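You operate a simulated robot arm through the tools that you are given. There is no shell and no other tool.

Carry out the task below with a simulated robot arm. There is one attempt and no reset: what you move stays moved.

TASK
Dry the glass cup with the green rim on hot air.
Fine: stand it in the dryer, push the grey slider off the air slots, run the fan till the drops are gone, switch off; leave the cup there and the slots open.

It is judged by the outcome, as a careful person would: the job done as asked, and still so three seconds after it is handed in. It fails if anything else is knocked over, pushed out of place, dropped, spilled or broken.

THE ROBOT
A 6-joint arm with a two-finger parallel gripper, fixed in place. Base frame: the origin is on the floor under the middle of its stand, x ahead of it, y to its left, z up; the work surface is at about z = 850. Units: mm, degrees, N and s.
With the tool pointing down near the work surface it reaches from about 240 to 640 mm from the base axis. Its first joint turns from -66.0 to 66.0 degrees. Payload 2.7 kg.
The TCP is the grasp point between the finger pads, 23 mm short of the fingertips. In the tool frame z runs along the fingers and y along their closing line. The gripper opens to 94 mm. The fingers are 38 mm wide and 10 mm thick; the gripper's body (54 by 96 mm) begins 39 mm behind the TCP.
Orientation is that of the tool frame in the base frame, as a unit quaternion [x, y, z, w]. With the fingers straight down and closing along the base's y, the tool's x points along the base's -x, its y along +y and its z along -z.

THE INTERFACE
- The arm moves only by the tool drive_tool. Its arguments are lists of equal length, an entry for each row: "slide": the shift along the tool's x, y, z in mm, a list of three; "delta_rot": the turn, a rotation vector about the tool's x, y, z in degrees, a list of three. In form: {"slide": [[x, y, z], ...], "delta_rot": [[rx, ry, rz], ...]}. A call has 1 to 20 rows; each row is the pose to reach, as a shift and turn from the pose commanded when the call began, along the tool's axes at that moment. "jaw" is the closure, from 0 (fully open) to 1 (shut), set as the call begins (left out, the last holds). Rows are played at 5 a second. More than 50 mm and 8.6 degrees between two rows, or a gripper value outside its range, and nothing of the call is played. A pose out of reach is approached as far as the arm can. The call stops where the force on the tool passes 40 N (or 10 N more than at its start, if that is more) or the arm is blocked; 0.2 s more then pass. The fingers move at their own pace (about 45 mm/s each) and stop on an object; they squeeze with about 41 N. The grip force told is the motor's: it shows also when the fingers shut on nothing. Time passes only in rows, and 0.2 s behind the last, so rows that repeat a pose let the fingers close. The reply holds the time, the measured pose of the TCP, the force on the tool along the base axes, the opening and the grip force, in the units named above and with some noise, with the torque about the TCP (base axes, N m) and any sound that the robot's microphone picked up.
- Cameras (640 x 400 px; columns grow to the right, rows downward): "scene" is fixed at [79, -431.1, 1410.7]; the picture's right is [0.75, -0.66, 0.00], its down [-0.34, -0.38, -0.86] and it looks along [0.57, 0.64, -0.51] (base axes); focal length 358 px, centre (320, 200). "wrist" rides on the gripper at [86, 16, -74] in the tool frame; the picture's right is [-0.18, 0.98, 0.00], its down [-0.58, -0.11, -0.81] and it looks along [-0.79, -0.15, 0.59] (tool axes); focal length 243 px, centre (320, 200).
- camera(camera): a new picture of that camera. The clock stands still meanwhile.
- point_at(camera, pixels): there is no depth. For up to 12 entries [column, row, z] of the newest picture of that camera ("zoom" is the newest enlarged one), the place [x, y] in the base frame at which the ray of that pixel passes the height z, good to about 2 mm. The clock stands still meanwhile.
- zoom(camera, box): a new picture of the part [left, top, right, bottom] of that camera's present view, enlarged. The clock stands still meanwhile.
- job_done(): hands the job in; it is judged then, once.

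Open the gripper and draw the arm clear of the work before you hand the job in, unless the task says otherwise.

The tools are called as name(argument=value, ...) on one line, values as JSON. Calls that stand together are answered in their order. drive_tool: Moves the arm, as the interface text tells. Its arguments: {"type":"object","properties":{"slide":{"type":"array"},"delta_rot":{"type":"array"},"jaw":{"type":"number"}},"required":["slide","delta_rot"]} The other tools are called the same way: camera (camera) takes a picture; point_at (camera, pixels) gives the place at which the rays of pixels pass given heights; zoom (camera, box) takes an enlarged picture of a part of a camera's view; job_done () hands the job in.

At the start:

```text
time: 0.0
eef_pos: [412.5, -97.2, 1178.8]
ee_rot: [0.0, 1.0, 0.0, 0.0]
force: [-0.1, 0.2, 0.3]
ft_torque: [-0.03, -0.02, 0.0]
opening: 94.0
grasp_force: 0.0
```

scene: 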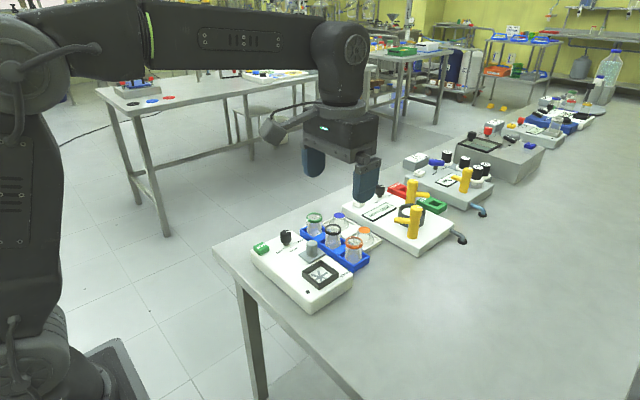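
wrist: 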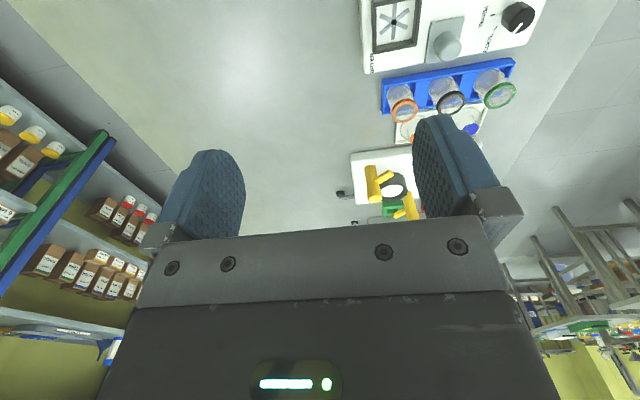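

I start by looking closer at the dryer and cup rack around scene pixels (240-390, 200-320).

zoom(camera="scene", box=[230, 190, 390, 320])

zoom(camera="wrist", box=[340, 0, 560, 140])

```text
3.08 times, centred on (310, 255) of scene
```

zoom: 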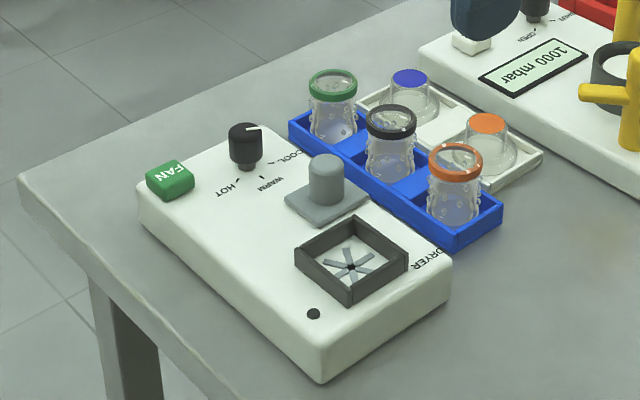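

```text
2.86 times, centred on (450, 70) of wrist
```

zoom: 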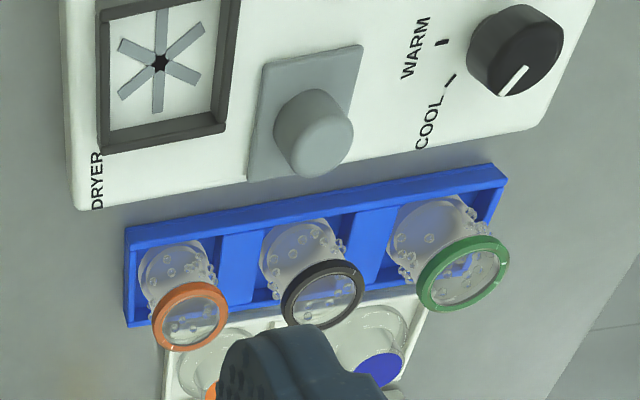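

The dryer has a green FAN button, a black knob (HOT/WARM/COOL), a grey slider with a peg and a framed seat with star slots. I measure the places of these features.

point_at(camera="scene", pixels=[[243, 234, 850], [252, 246, 890], [310, 303, 890], [353, 282, 890], [310, 312, 850], [318, 275, 890], [311, 246, 915], [291, 235, 915], [262, 245, 905], [313, 217, 930], [332, 228, 930], [353, 242, 930]])

point_at(camera="wrist", pixels=[[396, 22, 890], [447, 46, 915], [517, 17, 915], [402, 110, 930], [450, 102, 930], [499, 95, 930], [365, 72, 890]])

```text
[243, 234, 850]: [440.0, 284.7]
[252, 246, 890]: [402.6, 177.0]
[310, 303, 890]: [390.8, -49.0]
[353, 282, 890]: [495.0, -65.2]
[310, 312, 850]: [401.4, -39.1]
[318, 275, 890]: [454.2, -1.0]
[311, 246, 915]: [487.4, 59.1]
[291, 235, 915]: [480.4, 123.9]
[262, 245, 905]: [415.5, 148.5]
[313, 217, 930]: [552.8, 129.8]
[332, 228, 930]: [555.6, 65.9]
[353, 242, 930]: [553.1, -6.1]
```

```text
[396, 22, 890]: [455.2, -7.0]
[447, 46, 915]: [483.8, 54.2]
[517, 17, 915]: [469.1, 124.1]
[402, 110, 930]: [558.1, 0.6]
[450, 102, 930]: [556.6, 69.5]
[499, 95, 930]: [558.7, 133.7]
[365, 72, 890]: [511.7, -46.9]
```

The cups stand near x≈556 (green rim at y≈131) and the dryer spans about x 395–505, y −50–180. I move the gripper nearer, above the dryer, for a close wrist view.

drive_tool(slide=[[-3, 32, 25], [-7, 64, 50], [-12, 96, 75], [-17, 127, 99], [-17, 127, 99]], delta_rot=[[0, 0, 0], [0, 0, 0], [0, 0, 0], [0, 0, 0], [0, 0, 0]])

camera(camera="wrist")

```text
time: 1.2
eef_pos: [428.4, 30.1, 1077.1]
ee_rot: [0.0, 1.0, 0.0, 0.001]
force: [-1.1, -0.2, -0.7]
ft_torque: [-0.02, 0.01, 0.02]
opening: 94.1
grasp_force: 0.1
```

```text
taken
```

wrist: 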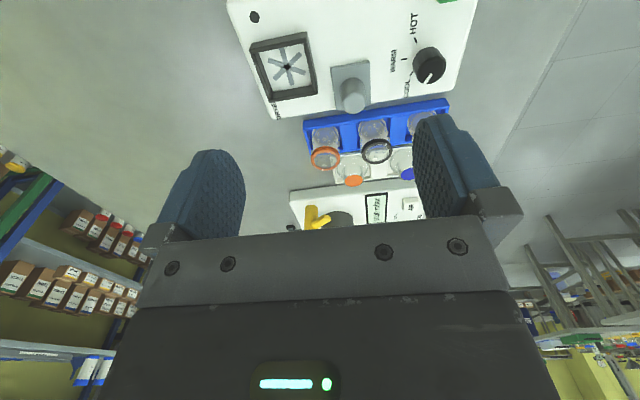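

Now the whole dryer is in view, seat at (284,67), slider peg (354,96), knob (430,65). I enlarge it.

zoom(camera="wrist", box=[225, 0, 385, 100])

zoom(camera="wrist", box=[325, 0, 485, 100])

zoom(camera="scene", box=[280, 230, 360, 280])

```text
4.00 times, centred on (305, 50) of wrist
```

zoom: 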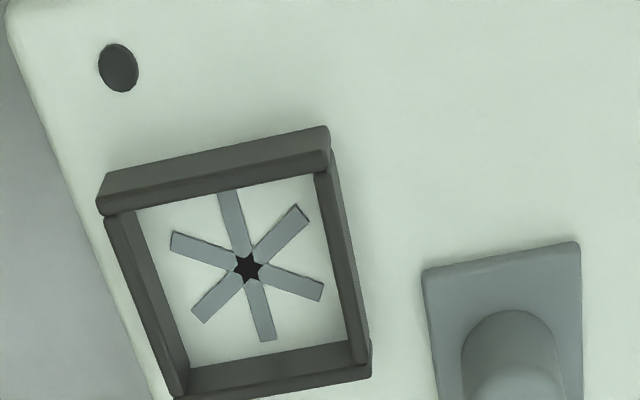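

```text
4.00 times, centred on (405, 50) of wrist
```

zoom: 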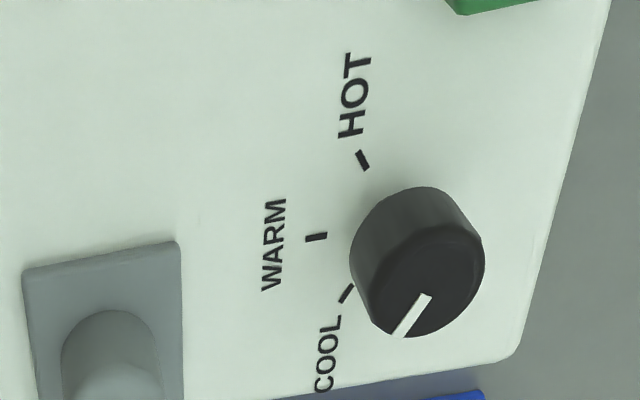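

```text
8.00 times, centred on (320, 255) of scene
```

zoom: 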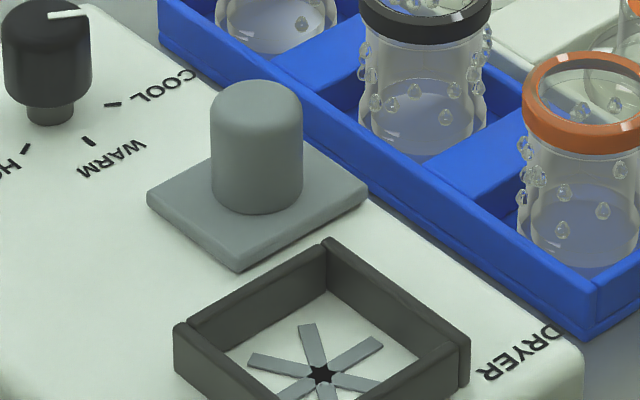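

The slots in the seat are closed by grey, the knob points at COOL. I fix the height of the dryer's top by comparing rays of both cameras for the star centre and tick marks.

point_at(camera="zoom", pixels=[[321, 375, 880], [321, 375, 890], [321, 375, 900], [112, 104, 890], [112, 104, 900], [90, 141, 890], [90, 141, 900], [25, 148, 890], [25, 148, 900], [256, 105, 925], [48, 18, 925]])

point_at(camera="wrist", pixels=[[286.75, 66.75, 880], [286.75, 66.75, 890], [286.75, 66.75, 900], [411.5, 73.5, 890], [411.5, 73.5, 900], [404, 59.2, 890], [404, 59.2, 900], [415.5, 40, 890], [415.5, 40, 900], [430, 66, 925], [354.5, 90, 925]])

```text
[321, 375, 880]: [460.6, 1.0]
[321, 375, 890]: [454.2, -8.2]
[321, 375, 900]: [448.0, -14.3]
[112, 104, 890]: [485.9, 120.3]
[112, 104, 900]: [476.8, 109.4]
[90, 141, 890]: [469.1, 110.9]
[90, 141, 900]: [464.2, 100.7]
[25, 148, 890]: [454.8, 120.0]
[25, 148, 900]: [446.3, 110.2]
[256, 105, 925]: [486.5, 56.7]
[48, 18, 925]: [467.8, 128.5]
```

```text
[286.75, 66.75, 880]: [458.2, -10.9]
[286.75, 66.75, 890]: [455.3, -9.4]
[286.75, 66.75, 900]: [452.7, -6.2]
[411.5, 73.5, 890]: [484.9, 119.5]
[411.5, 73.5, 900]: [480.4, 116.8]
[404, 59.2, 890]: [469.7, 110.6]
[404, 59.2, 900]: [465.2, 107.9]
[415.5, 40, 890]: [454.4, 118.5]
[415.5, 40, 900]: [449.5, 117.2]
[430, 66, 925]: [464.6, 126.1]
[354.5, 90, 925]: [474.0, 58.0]
```

Top of the dryer is at z≈890, seat centre about (455,−9), ticks give the knob axis about (470,129) with COOL→HOT about 116° turning clockwise from above. I shift to y≈110 to view the green-rimmed cup closely.

drive_tool(slide=[[0, 40, 0], [0, 80, 0], [0, 80, 0]], delta_rot=[[0, 0, 0], [0, 0, 0], [0, 0, 0]])

zoom(camera="scene", box=[290, 205, 370, 255])

zoom(camera="wrist", box=[240, 0, 432, 120])

```text
time: 2.0
eef_pos: [429.9, 111.4, 1077.3]
ee_rot: [0.0, 1.0, 0.0, 0.0]
force: [-1.3, -1.2, 0.2]
ft_torque: [0.0, 0.02, -0.01]
opening: 93.9
grasp_force: 0.0
```

```text
8.00 times, centred on (330, 230) of scene
```

zoom: 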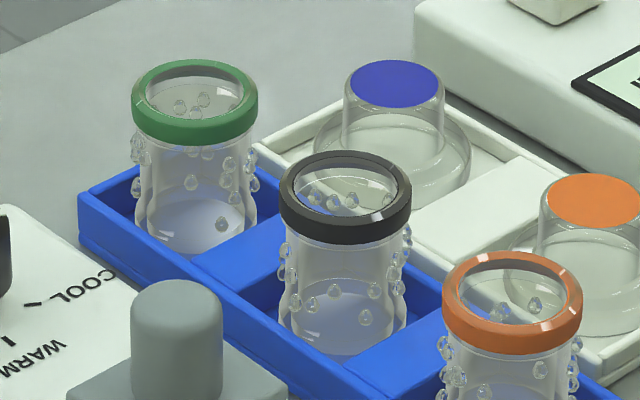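

```text
3.33 times, centred on (336, 60) of wrist
```

zoom: 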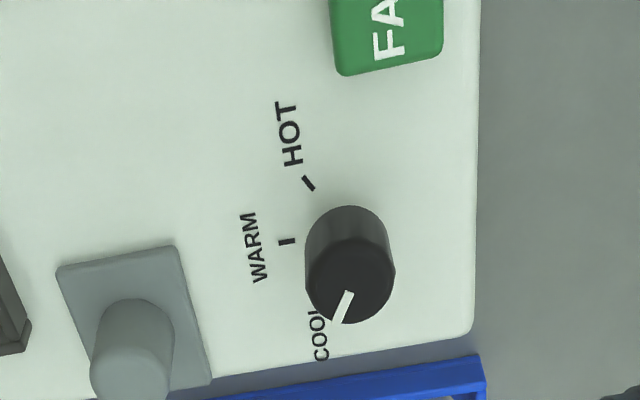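

The cup with the green rim is upright in the first rack pocket. I look at the full wrist view to locate its rim.

camera(camera="wrist")

zoom(camera="wrist", box=[280, 80, 424, 170])

```text
taken
```

wrist: 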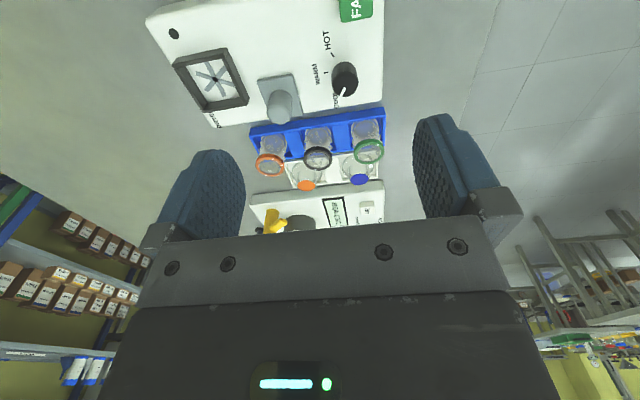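

```text
4.44 times, centred on (352, 125) of wrist
```

zoom: 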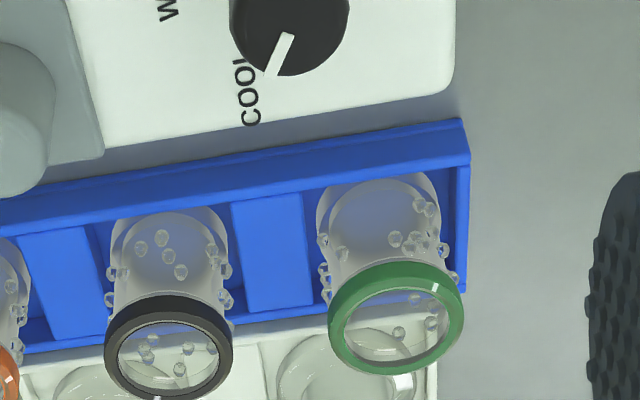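

I triangulate the green rim: scene (314.4,216.5) and wrist (369.2,153.4) at several heights, and likewise the rack and blue-based cup behind it.

point_at(camera="scene", pixels=[[314.4, 216.5, 910], [314.4, 216.5, 920], [314.4, 216.5, 930], [314.4, 216.5, 940], [339.4, 215.5, 910], [339.4, 215.5, 900], [339.4, 215.5, 890], [314.5, 234.5, 855], [314.5, 234.5, 865], [306.5, 217, 930], [322.4, 217, 930]])

point_at(camera="wrist", pixels=[[369.2, 153.4, 910], [369.2, 153.4, 920], [369.2, 153.4, 930], [369.2, 153.4, 940], [360, 179, 910], [360, 179, 900], [360, 179, 890], [365, 126, 855], [365, 126, 865], [354.2, 152.5, 930], [384.3, 151, 930]])

```text
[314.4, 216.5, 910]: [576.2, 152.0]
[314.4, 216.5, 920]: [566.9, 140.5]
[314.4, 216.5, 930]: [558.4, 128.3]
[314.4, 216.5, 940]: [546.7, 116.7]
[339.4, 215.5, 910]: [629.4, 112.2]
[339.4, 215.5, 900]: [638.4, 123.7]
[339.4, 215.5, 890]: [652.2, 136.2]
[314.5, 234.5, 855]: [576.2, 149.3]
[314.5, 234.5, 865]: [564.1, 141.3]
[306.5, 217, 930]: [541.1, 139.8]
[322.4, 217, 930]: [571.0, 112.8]
```

```text
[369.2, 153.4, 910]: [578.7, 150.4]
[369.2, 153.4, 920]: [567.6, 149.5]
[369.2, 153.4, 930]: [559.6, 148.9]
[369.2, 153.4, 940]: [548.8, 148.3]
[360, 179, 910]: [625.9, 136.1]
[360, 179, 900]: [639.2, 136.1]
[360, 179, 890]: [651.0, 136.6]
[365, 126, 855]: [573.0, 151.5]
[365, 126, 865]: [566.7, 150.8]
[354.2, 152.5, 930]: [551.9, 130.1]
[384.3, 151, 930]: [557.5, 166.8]
```

The green rim's top is at z≈911 at about (576,151), cup base z≈855. I also triangulate knob top, slider peg, FAN button and seat frame.

point_at(camera="scene", pixels=[[285.9, 231.9, 905], [285.9, 231.9, 915], [285.9, 231.9, 925], [312.1, 242.5, 905], [312.1, 242.5, 915], [312.1, 242.5, 925], [272, 242, 895], [272, 242, 905], [285, 254, 890]])

point_at(camera="wrist", pixels=[[345, 84, 905], [345, 84, 915], [345, 84, 925], [280, 107, 905], [280, 107, 915], [280, 107, 925], [357, 8, 895], [357, 8, 905], [259, 77, 892], [292, 73, 892], [302, 112, 892], [216, 80, 890]])

zoom(camera="wrist", box=[140, 0, 332, 130])

zoom(camera="scene", box=[244, 225, 324, 275])

```text
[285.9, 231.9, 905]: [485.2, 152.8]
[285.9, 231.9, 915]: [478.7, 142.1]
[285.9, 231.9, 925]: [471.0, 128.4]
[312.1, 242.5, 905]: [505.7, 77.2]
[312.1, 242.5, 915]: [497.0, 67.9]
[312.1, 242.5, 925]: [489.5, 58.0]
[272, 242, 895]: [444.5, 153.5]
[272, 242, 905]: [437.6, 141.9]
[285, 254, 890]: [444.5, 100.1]
```

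```text
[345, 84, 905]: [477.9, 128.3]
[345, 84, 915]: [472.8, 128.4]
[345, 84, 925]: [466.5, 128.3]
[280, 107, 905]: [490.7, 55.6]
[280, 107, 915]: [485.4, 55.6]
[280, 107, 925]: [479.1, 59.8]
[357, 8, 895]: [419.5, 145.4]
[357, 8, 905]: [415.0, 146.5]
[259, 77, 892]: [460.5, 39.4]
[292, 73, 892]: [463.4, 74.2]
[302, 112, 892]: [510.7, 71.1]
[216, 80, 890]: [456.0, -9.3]
```

```text
3.08 times, centred on (236, 65) of wrist
```

zoom: 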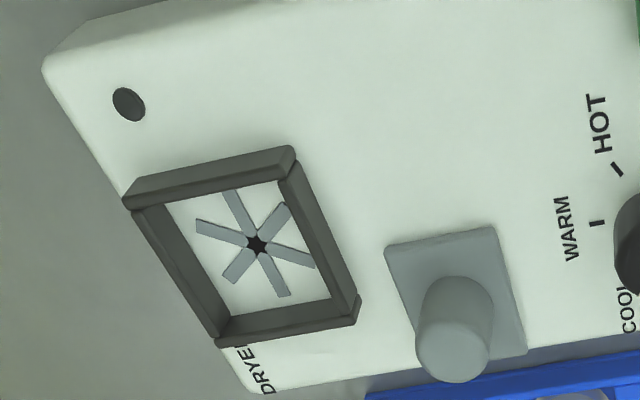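

```text
8.00 times, centred on (284, 250) of scene
```

zoom: 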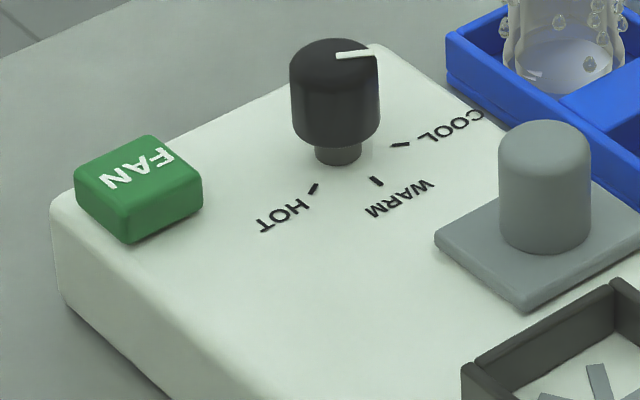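

Knob top is at z≈925 at (469,128.5), the slider peg top z≈927 at (486,57). I now turn the tool 90° so the fingers close along base x, set the opening to about 70 mm and go above the green-rimmed cup at z≈1000.

drive_tool(slide=[[-13, 4, 7], [-26, 8, 14], [-40, 12, 21], [-53, 15, 28], [-66, 19, 35], [-80, 23, 42], [-93, 26, 49], [-106, 30, 56], [-120, 34, 63], [-133, 38, 70], [-146, 41, 78], [-146, 41, 78]], delta_rot=[[0, 0, 8.2], [0, 0, 16.4], [0, 0, 24.6], [0, 0, 32.8], [0, 0, 41], [0, 0, 49.2], [0, 0, 57.4], [0, 0, 65.6], [0, 0, 73.8], [0, 0, 82], [0, 0, 90], [0, 0, 90]], jaw=0.25)

camera(camera="wrist")

zoom(camera="scene", box=[240, 130, 400, 250])

```text
time: 4.6
eef_pos: [575.4, 151.1, 999.5]
ee_rot: [0.708, 0.706, -0.001, 0.0]
force: [0.0, 0.7, -0.1]
ft_torque: [0.01, 0.0, -0.01]
opening: 70.6
grasp_force: 0.0
```

```text
taken
```

wrist: 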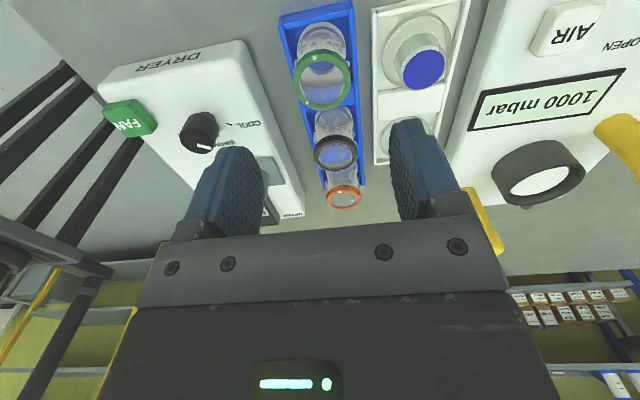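

```text
3.33 times, centred on (320, 190) of scene
```

zoom: 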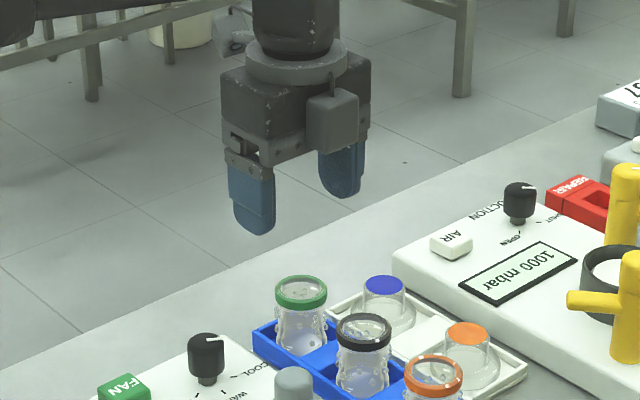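

From here the green rim appears in the wrist view centred near (323,81). I zoom and measure it and neighbouring items.

zoom(camera="wrist", box=[260, 0, 420, 120])

point_at(camera="wrist", pixels=[[323, 81, 911], [323, 81, 905], [293, 82, 911], [352, 76, 911], [325, 109, 911], [321, 52, 911], [425, 68, 890], [384, 60, 870], [318, 30, 855]])

```text
3.33 times, centred on (340, 60) of wrist
```

zoom: 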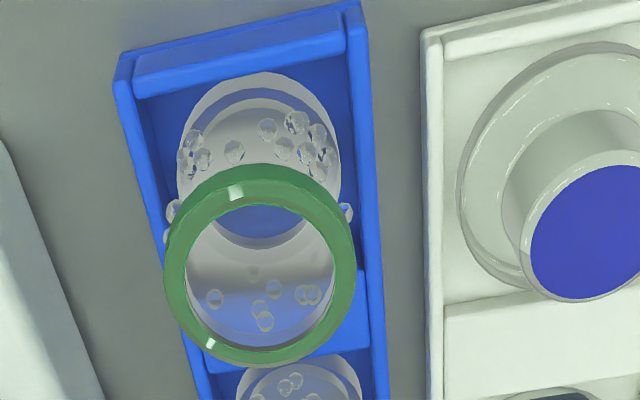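

```text
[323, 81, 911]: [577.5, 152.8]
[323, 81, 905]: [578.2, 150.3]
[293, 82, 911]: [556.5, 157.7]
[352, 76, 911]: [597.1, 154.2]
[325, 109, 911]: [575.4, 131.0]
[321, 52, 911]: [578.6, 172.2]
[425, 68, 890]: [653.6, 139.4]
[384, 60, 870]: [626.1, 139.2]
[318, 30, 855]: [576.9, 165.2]
```

The cup's rim centre is about (577,152), diameter about 41. I check the rack's wall positions and the scene view for its wall height, so the fingertips stay above it.

point_at(camera="wrist", pixels=[[278, 22, 870], [284, 45, 870], [289, 45, 870], [349, 10, 870], [353, 45, 870], [358, 45, 870], [284, 45, 860], [353, 45, 860]])

point_at(camera="scene", pixels=[[300.3, 229.5, 860], [300.3, 229.5, 865], [300.3, 229.5, 870], [300.3, 229.5, 875], [300.3, 236, 850]])

```text
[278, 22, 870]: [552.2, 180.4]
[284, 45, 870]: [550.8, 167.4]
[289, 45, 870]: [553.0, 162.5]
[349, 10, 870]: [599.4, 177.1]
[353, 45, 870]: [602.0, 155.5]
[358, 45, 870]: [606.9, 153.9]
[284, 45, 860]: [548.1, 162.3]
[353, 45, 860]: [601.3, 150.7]
```

```text
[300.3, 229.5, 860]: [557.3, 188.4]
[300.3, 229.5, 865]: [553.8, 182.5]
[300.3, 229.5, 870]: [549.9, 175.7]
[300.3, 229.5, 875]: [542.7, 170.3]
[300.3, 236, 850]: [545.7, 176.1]
```

Rack walls top at z≈870, so I descend to TCP z≈901 (tips ≈878), straddling the rim with fingers along x, correcting +1.5 mm in x and +1 mm in y.

drive_tool(slide=[[1, 1.5, 25], [1, 1.5, 50], [1, 1.5, 70], [1, 1.5, 85], [1, 1.5, 92], [1, 1.5, 98], [1, 1.5, 98]], delta_rot=[[0, 0, 0], [0, 0, 0], [0, 0, 0], [0, 0, 0], [0, 0, 0], [0, 0, 0], [0, 0, 0]])

camera(camera="wrist")

zoom(camera="scene", box=[260, 170, 388, 250])

```text
time: 6.2
eef_pos: [578.2, 152.6, 904.4]
ee_rot: [0.707, 0.707, 0.0, 0.0]
force: [0.3, 0.2, 0.2]
ft_torque: [0.02, 0.01, 0.02]
opening: 70.3
grasp_force: 0.1
```

```text
taken
```

wrist: 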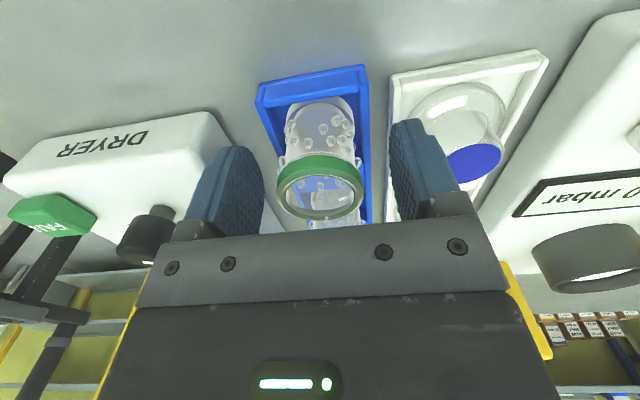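

```text
5.00 times, centred on (324, 210) of scene
```

zoom: 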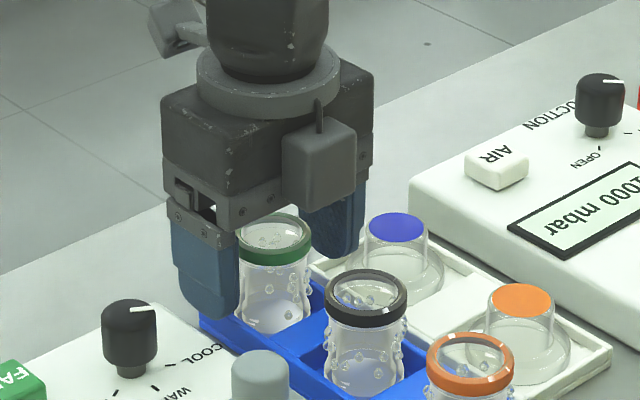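

The fingers straddle the rim. I verify the rim centre at wrist (320,187) before closing.

point_at(camera="wrist", pixels=[[320, 191, 911], [279, 195, 911], [363, 187, 911]])

```text
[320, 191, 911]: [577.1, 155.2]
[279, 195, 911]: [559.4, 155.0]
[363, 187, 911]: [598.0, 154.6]
```

Centre is about (578,154), matching the TCP. I close the gripper on the rim.

drive_tool(slide=[[0, 0, 1], [0, 0, 1], [0, 0, 1], [0, 0, 1], [0, 0, 1]], delta_rot=[[0, 0, 0], [0, 0, 0], [0, 0, 0], [0, 0, 0], [0, 0, 0]], jaw=1.0)

```text
time: 7.4
eef_pos: [577.1, 152.1, 902.8]
ee_rot: [0.707, 0.708, 0.0, 0.0]
force: [0.3, -0.1, -0.2]
ft_torque: [0.02, 0.01, 0.0]
opening: 38.3
grasp_force: 41.1
```

The fingers hold at 38.3 mm with 41 N. I lift the cup straight up.

drive_tool(slide=[[0, 0, -10], [0, 0, -25], [0, 0, -50], [0, 0, -80], [0, 0, -105], [0, 0, -105]], delta_rot=[[0, 0, 0], [0, 0, 0], [0, 0, 0], [0, 0, 0], [0, 0, 0], [0, 0, 0]])

camera(camera="wrist")

zoom(camera="scene", box=[230, 120, 390, 240])

```text
time: 8.8
eef_pos: [576.2, 150.5, 1008.0]
ee_rot: [0.707, 0.707, 0.0, 0.001]
force: [0.4, 0.5, -1.3]
ft_torque: [-0.01, 0.02, -0.03]
opening: 38.6
grasp_force: 41.2
```

```text
taken
```

wrist: 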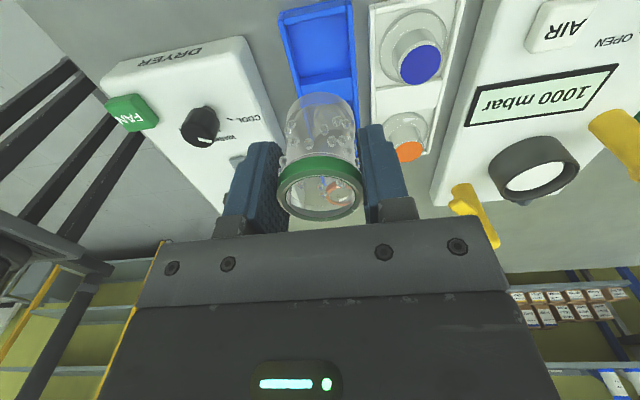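

```text
3.33 times, centred on (310, 180) of scene
```

zoom: 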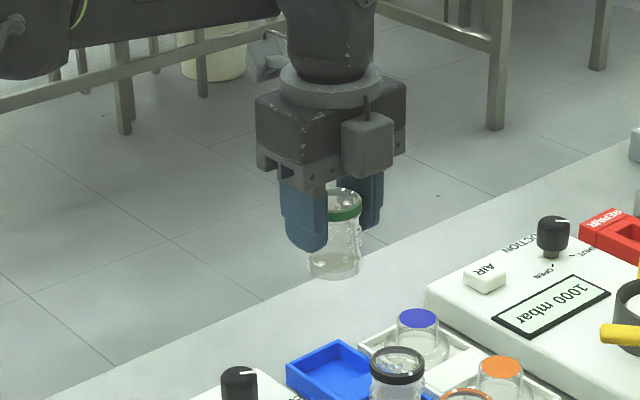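

The cup is held upright; the pocket is empty and neighbours undisturbed. I carry it at z≈1008 to above the dryer's seat at (455,−9).

drive_tool(slide=[[-8, -6, 0], [-24, -18, 0], [-44, -33, 0], [-64, -48.5, 0], [-84, -64, 0], [-104, -79, 0], [-124, -94, 0], [-142, -108, 0], [-154, -117, 0], [-159.5, -121, 0], [-159.5, -121, 0], [-159.5, -121, 0]], delta_rot=[[0, 0, 0], [0, 0, 0], [0, 0, 0], [0, 0, 0], [0, 0, 0], [0, 0, 0], [0, 0, 0], [0, 0, 0], [0, 0, 0], [0, 0, 0], [0, 0, 0], [0, 0, 0]])

camera(camera="wrist")

zoom(camera="scene", box=[250, 180, 410, 310])

```text
time: 11.4
eef_pos: [455.8, -8.9, 1006.1]
ee_rot: [0.707, 0.707, 0.0, 0.0]
force: [-0.4, 0.4, -0.4]
ft_torque: [0.02, 0.04, -0.01]
opening: 38.4
grasp_force: 41.3
```

```text
taken
```

wrist: 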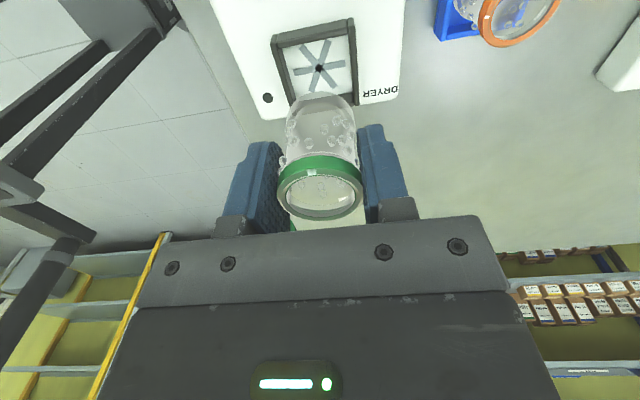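

```text
3.08 times, centred on (330, 245) of scene
```

zoom: 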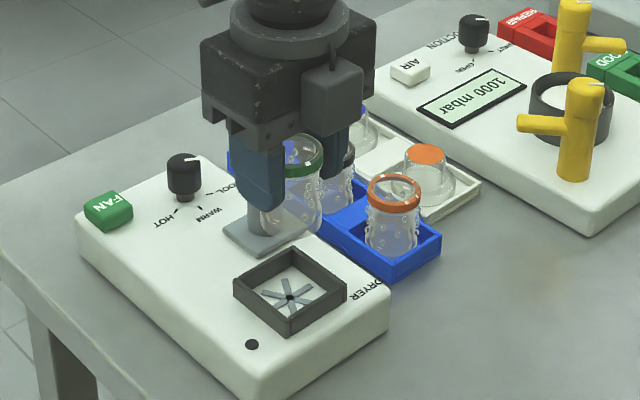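

The seat's star is at wrist (319,68). I measure the frame's inner corners and star from here to fine-tune.

zoom(camera="wrist", box=[250, 0, 400, 120])

point_at(camera="wrist", pixels=[[319, 68, 890], [319, 68, 888], [272, 37, 903], [350, 19, 903], [357, 105, 903], [283, 48, 890], [347, 33, 890]])

```text
3.33 times, centred on (325, 60) of wrist
```

zoom: 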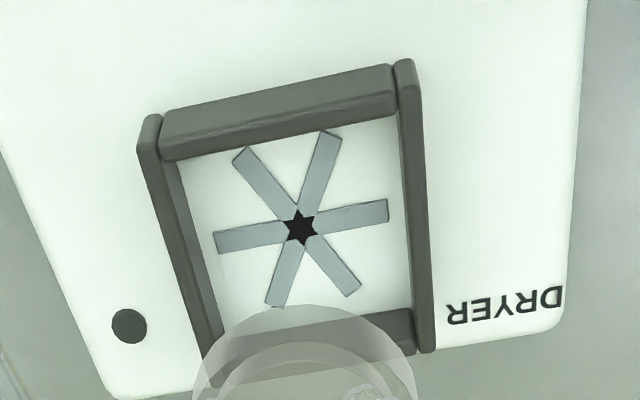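

```text
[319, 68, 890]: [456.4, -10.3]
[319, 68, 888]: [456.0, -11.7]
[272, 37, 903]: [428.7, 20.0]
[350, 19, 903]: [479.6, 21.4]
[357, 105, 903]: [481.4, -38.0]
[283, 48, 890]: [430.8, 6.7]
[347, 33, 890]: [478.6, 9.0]
```

Seat centre reads (456,−10). I check the held cup's actual offset from the TCP via its rim and base in both views.

point_at(camera="wrist", pixels=[[320, 191, 1014], [278, 193, 1014], [363, 190, 1014], [319, 118, 959], [287, 122, 959], [354, 118, 959]])

zoom(camera="scene", box=[290, 195, 354, 245])

zoom(camera="wrist", box=[260, 80, 388, 230])

```text
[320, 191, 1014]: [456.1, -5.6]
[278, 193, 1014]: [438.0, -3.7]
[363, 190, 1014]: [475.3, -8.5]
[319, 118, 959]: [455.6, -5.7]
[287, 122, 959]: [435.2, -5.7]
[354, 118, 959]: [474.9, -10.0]
```

```text
8.00 times, centred on (322, 220) of scene
```

zoom: 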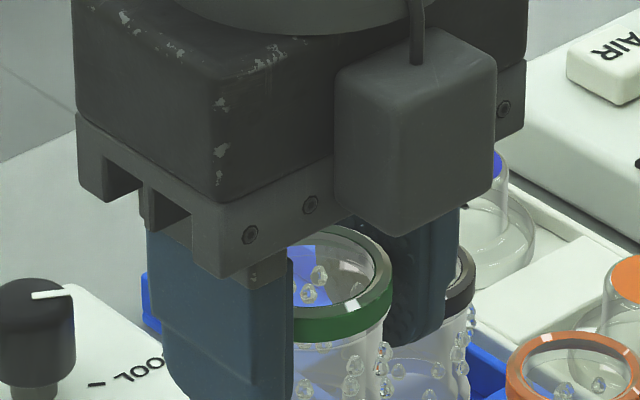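

```text
2.67 times, centred on (324, 155) of wrist
```

zoom: 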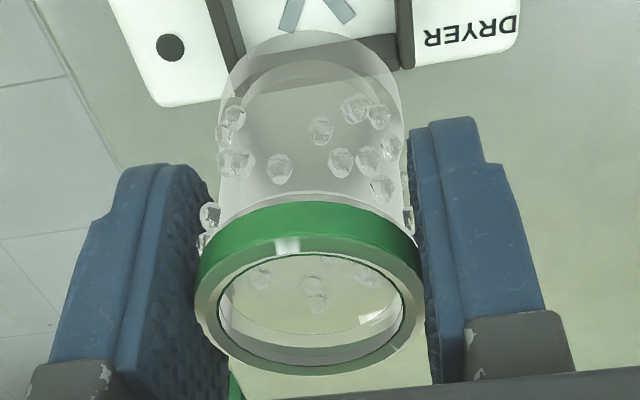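

The cup is centred in the grip within about 1 mm. I lower it toward the seat, first to TCP z≈944, then check.

drive_tool(slide=[[-1, 0, 12], [-1, 0, 28], [-1, 0, 44], [-1, 0, 56], [-1, 0, 62], [-1, 0, 62]], delta_rot=[[0, 0, 0], [0, 0, 0], [0, 0, 0], [0, 0, 0], [0, 0, 0], [0, 0, 0]])

camera(camera="wrist")

zoom(camera="scene", box=[270, 215, 370, 295])

```text
time: 12.8
eef_pos: [456.2, -8.7, 943.8]
ee_rot: [0.707, 0.707, -0.001, 0.0]
force: [-0.2, 0.1, -0.4]
ft_torque: [0.0, 0.01, 0.01]
opening: 38.4
grasp_force: 40.5
```

```text
taken
```

wrist: 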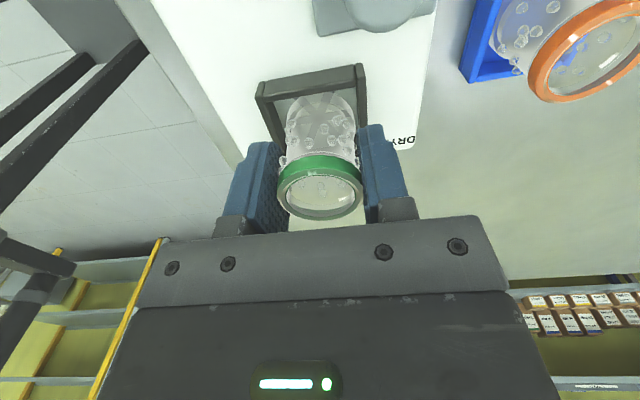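

```text
5.00 times, centred on (320, 255) of scene
```

zoom: 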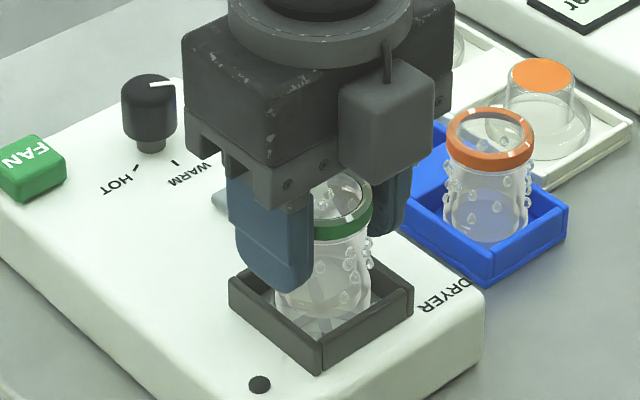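

The cup base is inside the frame and about 5 mm above the floor. I zoom to check clearances to the walls.

zoom(camera="wrist", box=[250, 50, 378, 150])

zoom(camera="scene", box=[310, 255, 360, 290])

```text
4.00 times, centred on (314, 100) of wrist
```

zoom: 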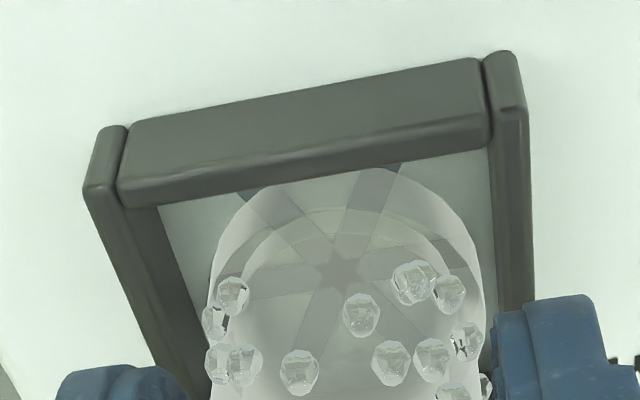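

```text
11.43 times, centred on (335, 272) of scene
```

zoom: 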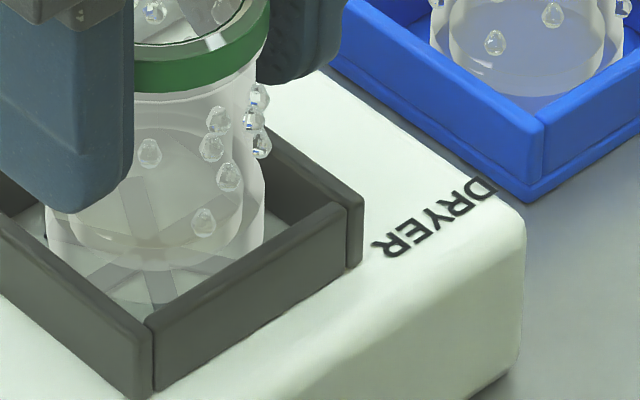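

Cup sits about 1.4 mm toward +x of the star; I shift −1 mm in x and lower gently in small steps to feel the floor.

drive_tool(slide=[[0, -1, 0], [0, -1, 1.5], [0, -1, 3], [0, -1, 4], [0, -1, 4]], delta_rot=[[0, 0, 0], [0, 0, 0], [0, 0, 0], [0, 0, 0], [0, 0, 0]])

```text
time: 14.0
eef_pos: [455.2, -9.2, 940.1]
ee_rot: [0.707, 0.707, 0.0, 0.0]
force: [-0.7, -0.4, -0.5]
ft_torque: [-0.04, -0.02, -0.01]
opening: 38.6
grasp_force: 40.8
```

No contact yet (force ≈0). I go on down in 1 mm steps.

drive_tool(slide=[[0, 0, 1], [0, 0, 1], [0, 0, 2], [0, 0, 2]], delta_rot=[[0, 0, 0], [0, 0, 0], [0, 0, 0], [0, 0, 0]])

zoom(camera="scene", box=[310, 255, 360, 290])

```text
time: 15.0
eef_pos: [454.6, -8.0, 938.0]
ee_rot: [0.707, 0.708, 0.0, 0.0]
force: [-0.5, 0.0, -1.0]
ft_torque: [-0.03, 0.02, 0.03]
opening: 38.6
grasp_force: 41.0
```

```text
11.43 times, centred on (335, 272) of scene
```

zoom: 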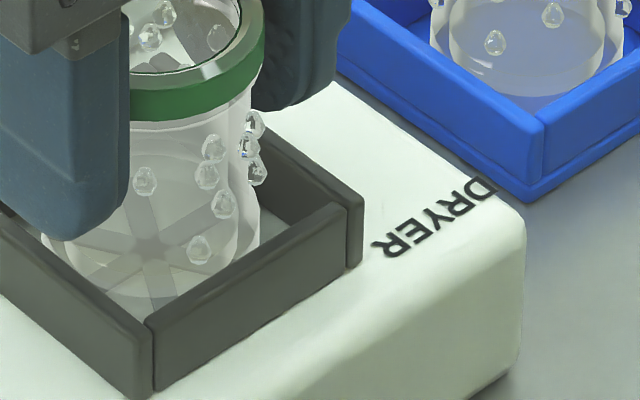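

Still near zero force. I continue down in 1 mm steps.

drive_tool(slide=[[0, 0, 1], [0, 0, 1], [0, 0, 1]], delta_rot=[[0, 0, 0], [0, 0, 0], [0, 0, 0]])

drive_tool(slide=[[0, 0, 1], [0, 0, 1], [0, 0, 1]], delta_rot=[[0, 0, 0], [0, 0, 0], [0, 0, 0]])

```text
time: 15.8
eef_pos: [455.8, -8.9, 938.0]
ee_rot: [0.707, 0.707, 0.001, 0.001]
force: [-0.2, 2.1, 7.7]
ft_torque: [0.13, 0.15, 0.0]
opening: 38.5
grasp_force: 41.1
```

```text
time: 16.6
eef_pos: [454.3, -8.5, 937.5]
ee_rot: [0.708, 0.706, 0.0, 0.0]
force: [2.5, 1.2, 6.9]
ft_torque: [0.01, -0.12, 0.01]
opening: 38.5
grasp_force: 41.1
```

Contact force of 7 N shows the cup stands on the floor. I open the fingers to about 60 mm and check.

drive_tool(slide=[[0, 0, -1], [0, 0, -1], [0, 0, -1], [0, 0, -1]], delta_rot=[[0, 0, 0], [0, 0, 0], [0, 0, 0], [0, 0, 0]], jaw=0.36)

camera(camera="wrist")

zoom(camera="scene", box=[270, 215, 370, 295])

```text
time: 17.6
eef_pos: [454.2, -8.3, 938.3]
ee_rot: [0.706, 0.708, 0.001, 0.0]
force: [0.4, 0.5, 0.1]
ft_torque: [-0.01, -0.01, -0.01]
opening: 60.0
grasp_force: 0.1
```

```text
taken
```

wrist: 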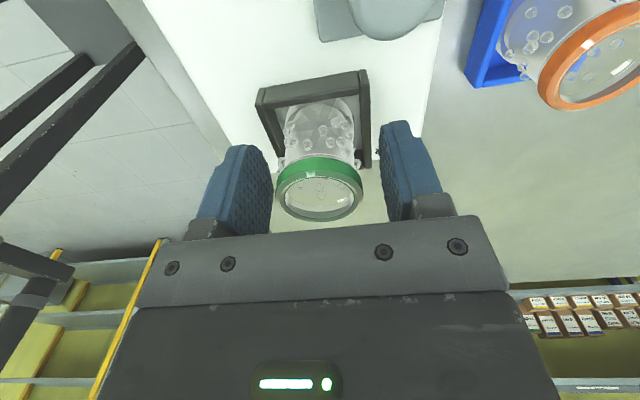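

```text
5.00 times, centred on (320, 255) of scene
```

zoom: 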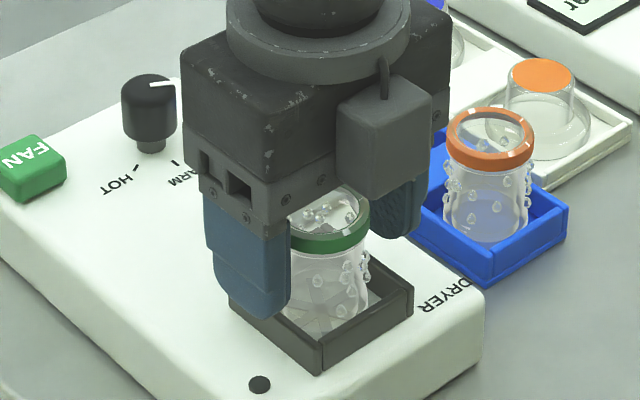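

The cup stands free in the seat. I raise the gripper straight up by 80 mm.

drive_tool(slide=[[0, 0, -10], [0, 0, -30], [0, 0, -55], [0, 0, -80], [0, 0, -80]], delta_rot=[[0, 0, 0], [0, 0, 0], [0, 0, 0], [0, 0, 0], [0, 0, 0]])

camera(camera="wrist")

zoom(camera="scene", box=[270, 215, 370, 295])

```text
time: 18.8
eef_pos: [454.5, -8.8, 1018.3]
ee_rot: [0.707, 0.707, 0.0, 0.0]
force: [0.1, -0.4, -0.5]
ft_torque: [-0.01, 0.0, -0.02]
opening: 60.1
grasp_force: 0.0
```

```text
taken
```

wrist: 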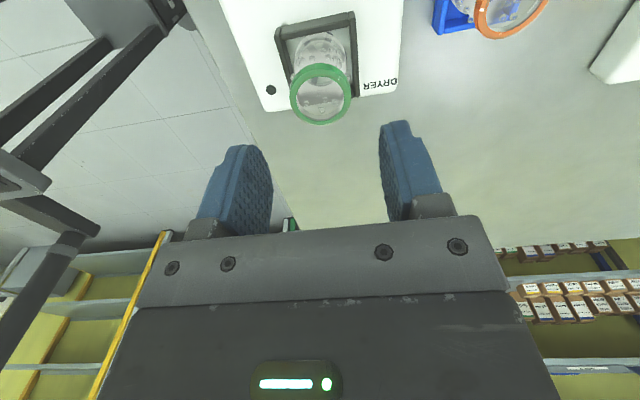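

```text
5.00 times, centred on (320, 255) of scene
```

zoom: 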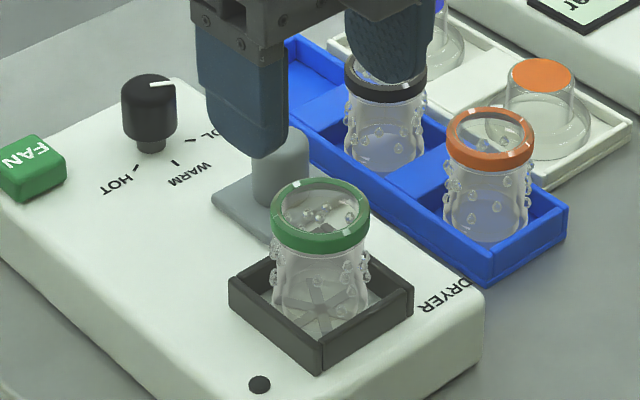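

The cup stands upright in the dryer. Next I go above the slider peg at about (486,57), keeping z≈1018, and look again.

drive_tool(slide=[[22, 10, 0], [44, 21, 0], [66, 31.5, 0], [66, 31.5, 0]], delta_rot=[[0, 0, 0], [0, 0, 0], [0, 0, 0], [0, 0, 0]])

camera(camera="wrist")

zoom(camera="wrist", box=[240, 20, 400, 140])

zoom(camera="scene", box=[280, 225, 344, 275])

```text
time: 19.8
eef_pos: [488.0, 57.9, 1018.4]
ee_rot: [0.707, 0.707, 0.0, 0.0]
force: [0.7, 0.1, -0.7]
ft_torque: [0.02, -0.01, 0.04]
opening: 60.1
grasp_force: 0.0
```

```text
taken
```

wrist: 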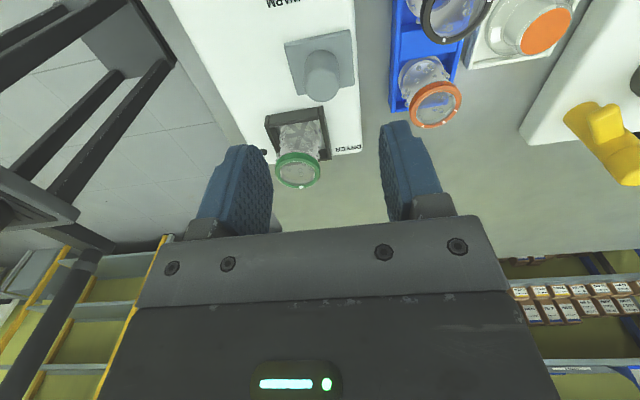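

```text
3.33 times, centred on (320, 80) of wrist
```

zoom: 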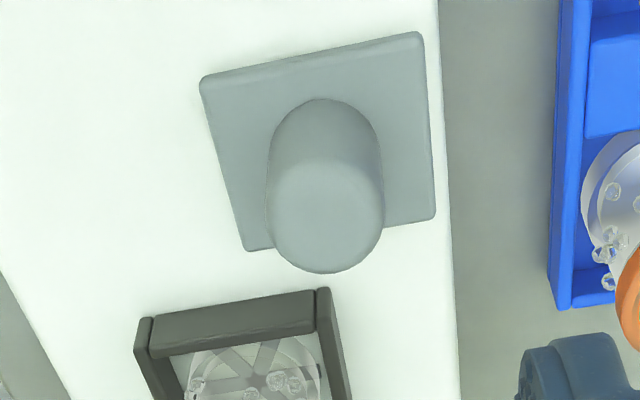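

```text
8.00 times, centred on (312, 250) of scene
```

zoom: 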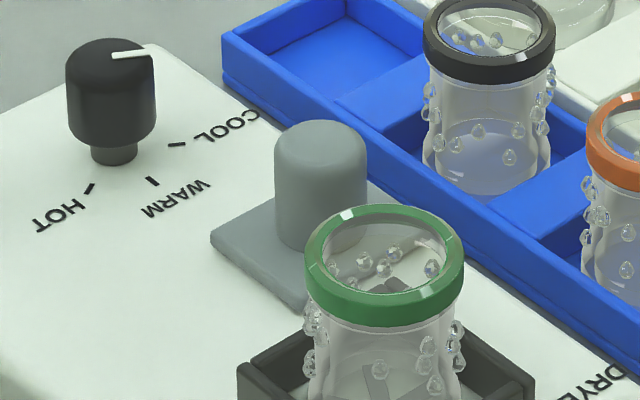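

The peg top is at wrist (321.5,85); I measure peg and plate corners.

point_at(camera="wrist", pixels=[[321.5, 84, 927], [321.5, 60, 896], [284.9, 45.5, 895], [350, 30.5, 895], [354.5, 84.5, 895], [298, 94.4, 895], [356, 20, 890], [362, 130, 890], [303, 85, 910], [339, 80, 910]])

point_at(camera="scene", pixels=[[312, 242, 915], [312, 242, 920], [312, 242, 925], [312, 242, 930]])

```text
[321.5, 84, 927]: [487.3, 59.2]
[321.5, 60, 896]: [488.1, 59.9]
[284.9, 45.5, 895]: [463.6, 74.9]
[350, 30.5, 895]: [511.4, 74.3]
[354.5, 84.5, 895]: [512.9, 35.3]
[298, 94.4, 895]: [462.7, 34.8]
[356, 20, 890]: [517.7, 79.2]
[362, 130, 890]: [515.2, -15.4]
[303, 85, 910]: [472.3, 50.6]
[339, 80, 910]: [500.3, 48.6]
```

```text
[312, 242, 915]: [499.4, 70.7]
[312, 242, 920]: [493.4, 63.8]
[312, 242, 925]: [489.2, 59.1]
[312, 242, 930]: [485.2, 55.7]
```

Peg centre is at (487.5,58), plate x 463–512, y 35–75, plate top ≈896. I descend around the peg to TCP z≈923 with 60 mm opening, then close on it.

drive_tool(slide=[[0, 0, 25], [0, 0, 50], [0, 0, 75], [0, 0, 88], [0, 0, 95], [0, 0, 95]], delta_rot=[[0, 0, 0], [0, 0, 0], [0, 0, 0], [0, 0, 0], [0, 0, 0], [0, 0, 0]])

camera(camera="wrist")

zoom(camera="scene", box=[270, 205, 370, 285])

```text
time: 21.2
eef_pos: [486.2, 57.3, 920.7]
ee_rot: [0.707, 0.707, -0.001, 0.0]
force: [-0.1, -0.5, -0.1]
ft_torque: [0.03, 0.03, -0.01]
opening: 60.1
grasp_force: 0.0
```

```text
taken
```

wrist: 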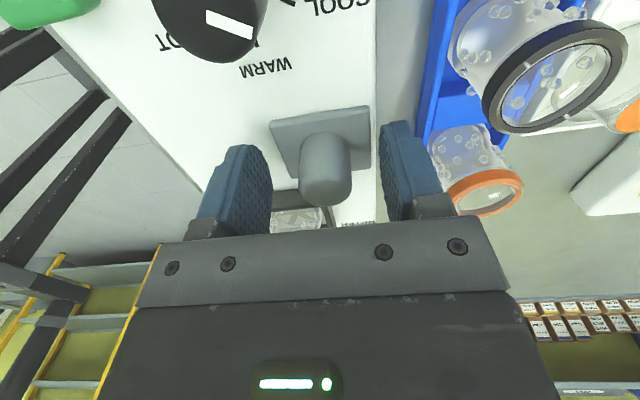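

```text
5.00 times, centred on (320, 245) of scene
```

zoom: 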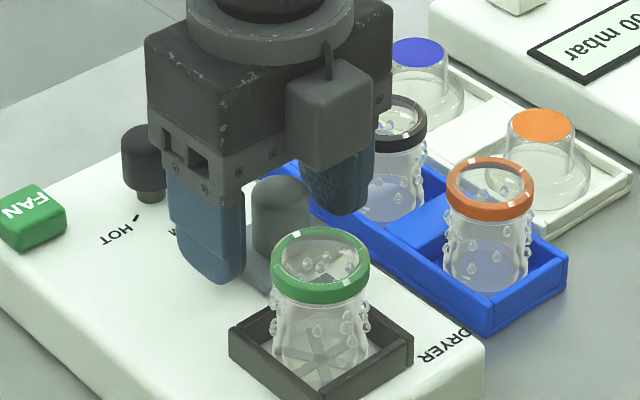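

The fingers straddle the peg with the plate just beneath. I close on the peg.

drive_tool(slide=[[0, 0, 0], [0, 0, 0], [0, 0, 0], [0, 0, 0], [0, 0, 0]], delta_rot=[[0, 0, 0], [0, 0, 0], [0, 0, 0], [0, 0, 0], [0, 0, 0]], jaw=1.0)

```text
time: 22.4
eef_pos: [485.3, 56.8, 922.0]
ee_rot: [0.707, 0.707, 0.001, 0.0]
force: [0.3, -0.7, -0.9]
ft_torque: [0.01, 0.01, 0.03]
opening: 24.6
grasp_force: 45.1
```

The peg (24.6 mm) is held. I test the slider's free direction with a small push of 4 mm toward +y.

drive_tool(slide=[[2, 0, 0], [4, 0, 0], [4, 0, 0]], delta_rot=[[0, 0, 0], [0, 0, 0], [0, 0, 0]])

```text
time: 23.2
eef_pos: [486.5, 57.2, 921.5]
ee_rot: [0.708, 0.706, -0.001, 0.001]
force: [-1.1, -34.4, -1.3]
ft_torque: [-0.74, 0.04, -0.01]
opening: 24.7
grasp_force: 44.8
```

+y is blocked (−34 N reaction, no movement). I undo that and try 4 mm toward −x.

drive_tool(slide=[[-2, 0, 0], [-4, 0, 0], [-4, 0, 0]], delta_rot=[[0, 0, 0], [0, 0, 0], [0, 0, 0]])

drive_tool(slide=[[0, -2, 0], [0, -4, 0], [0, -4, 0]], delta_rot=[[0, 0, 0], [0, 0, 0], [0, 0, 0]])

```text
time: 24.0
eef_pos: [486.7, 57.9, 922.1]
ee_rot: [0.706, 0.708, 0.001, 0.0]
force: [0.4, -12.6, -3.8]
ft_torque: [-0.88, 0.01, 0.19]
opening: 24.6
grasp_force: 44.8
```

```text
time: 24.8
eef_pos: [481.1, 56.2, 922.7]
ee_rot: [0.707, 0.707, 0.001, -0.001]
force: [-0.2, -8.8, -10.3]
ft_torque: [0.03, -0.02, -0.04]
opening: 24.6
grasp_force: 45.2
```

It slides freely along −x. I continue in that direction in 5 mm steps, watching force.

drive_tool(slide=[[0, -5, 0], [0, -10, 0], [0, -15, 0], [0, -20, 0], [0, -20, 0]], delta_rot=[[0, 0, 0], [0, 0, 0], [0, 0, 0], [0, 0, 0], [0, 0, 0]])

zoom(camera="scene", box=[260, 215, 370, 295])

camera(camera="wrist")

```text
time: 26.0
eef_pos: [461.3, 56.6, 922.0]
ee_rot: [0.707, 0.707, -0.002, -0.001]
force: [0.0, -13.7, -21.0]
ft_torque: [-0.03, -0.11, -0.07]
opening: 24.5
grasp_force: 44.8
```

```text
5.00 times, centred on (315, 255) of scene
```

zoom: 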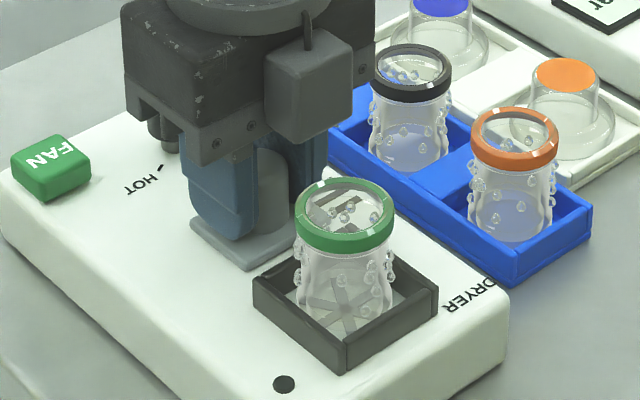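

```text
taken
```

wrist: 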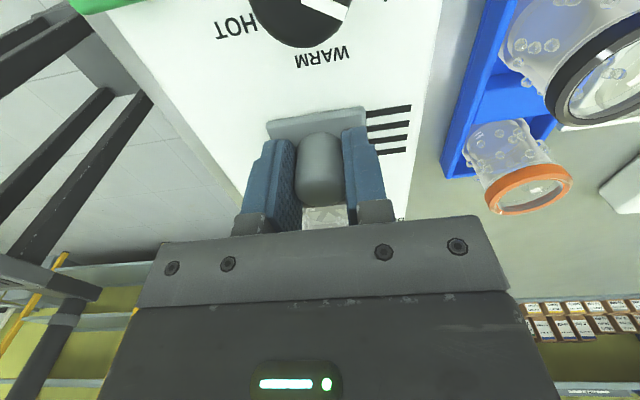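

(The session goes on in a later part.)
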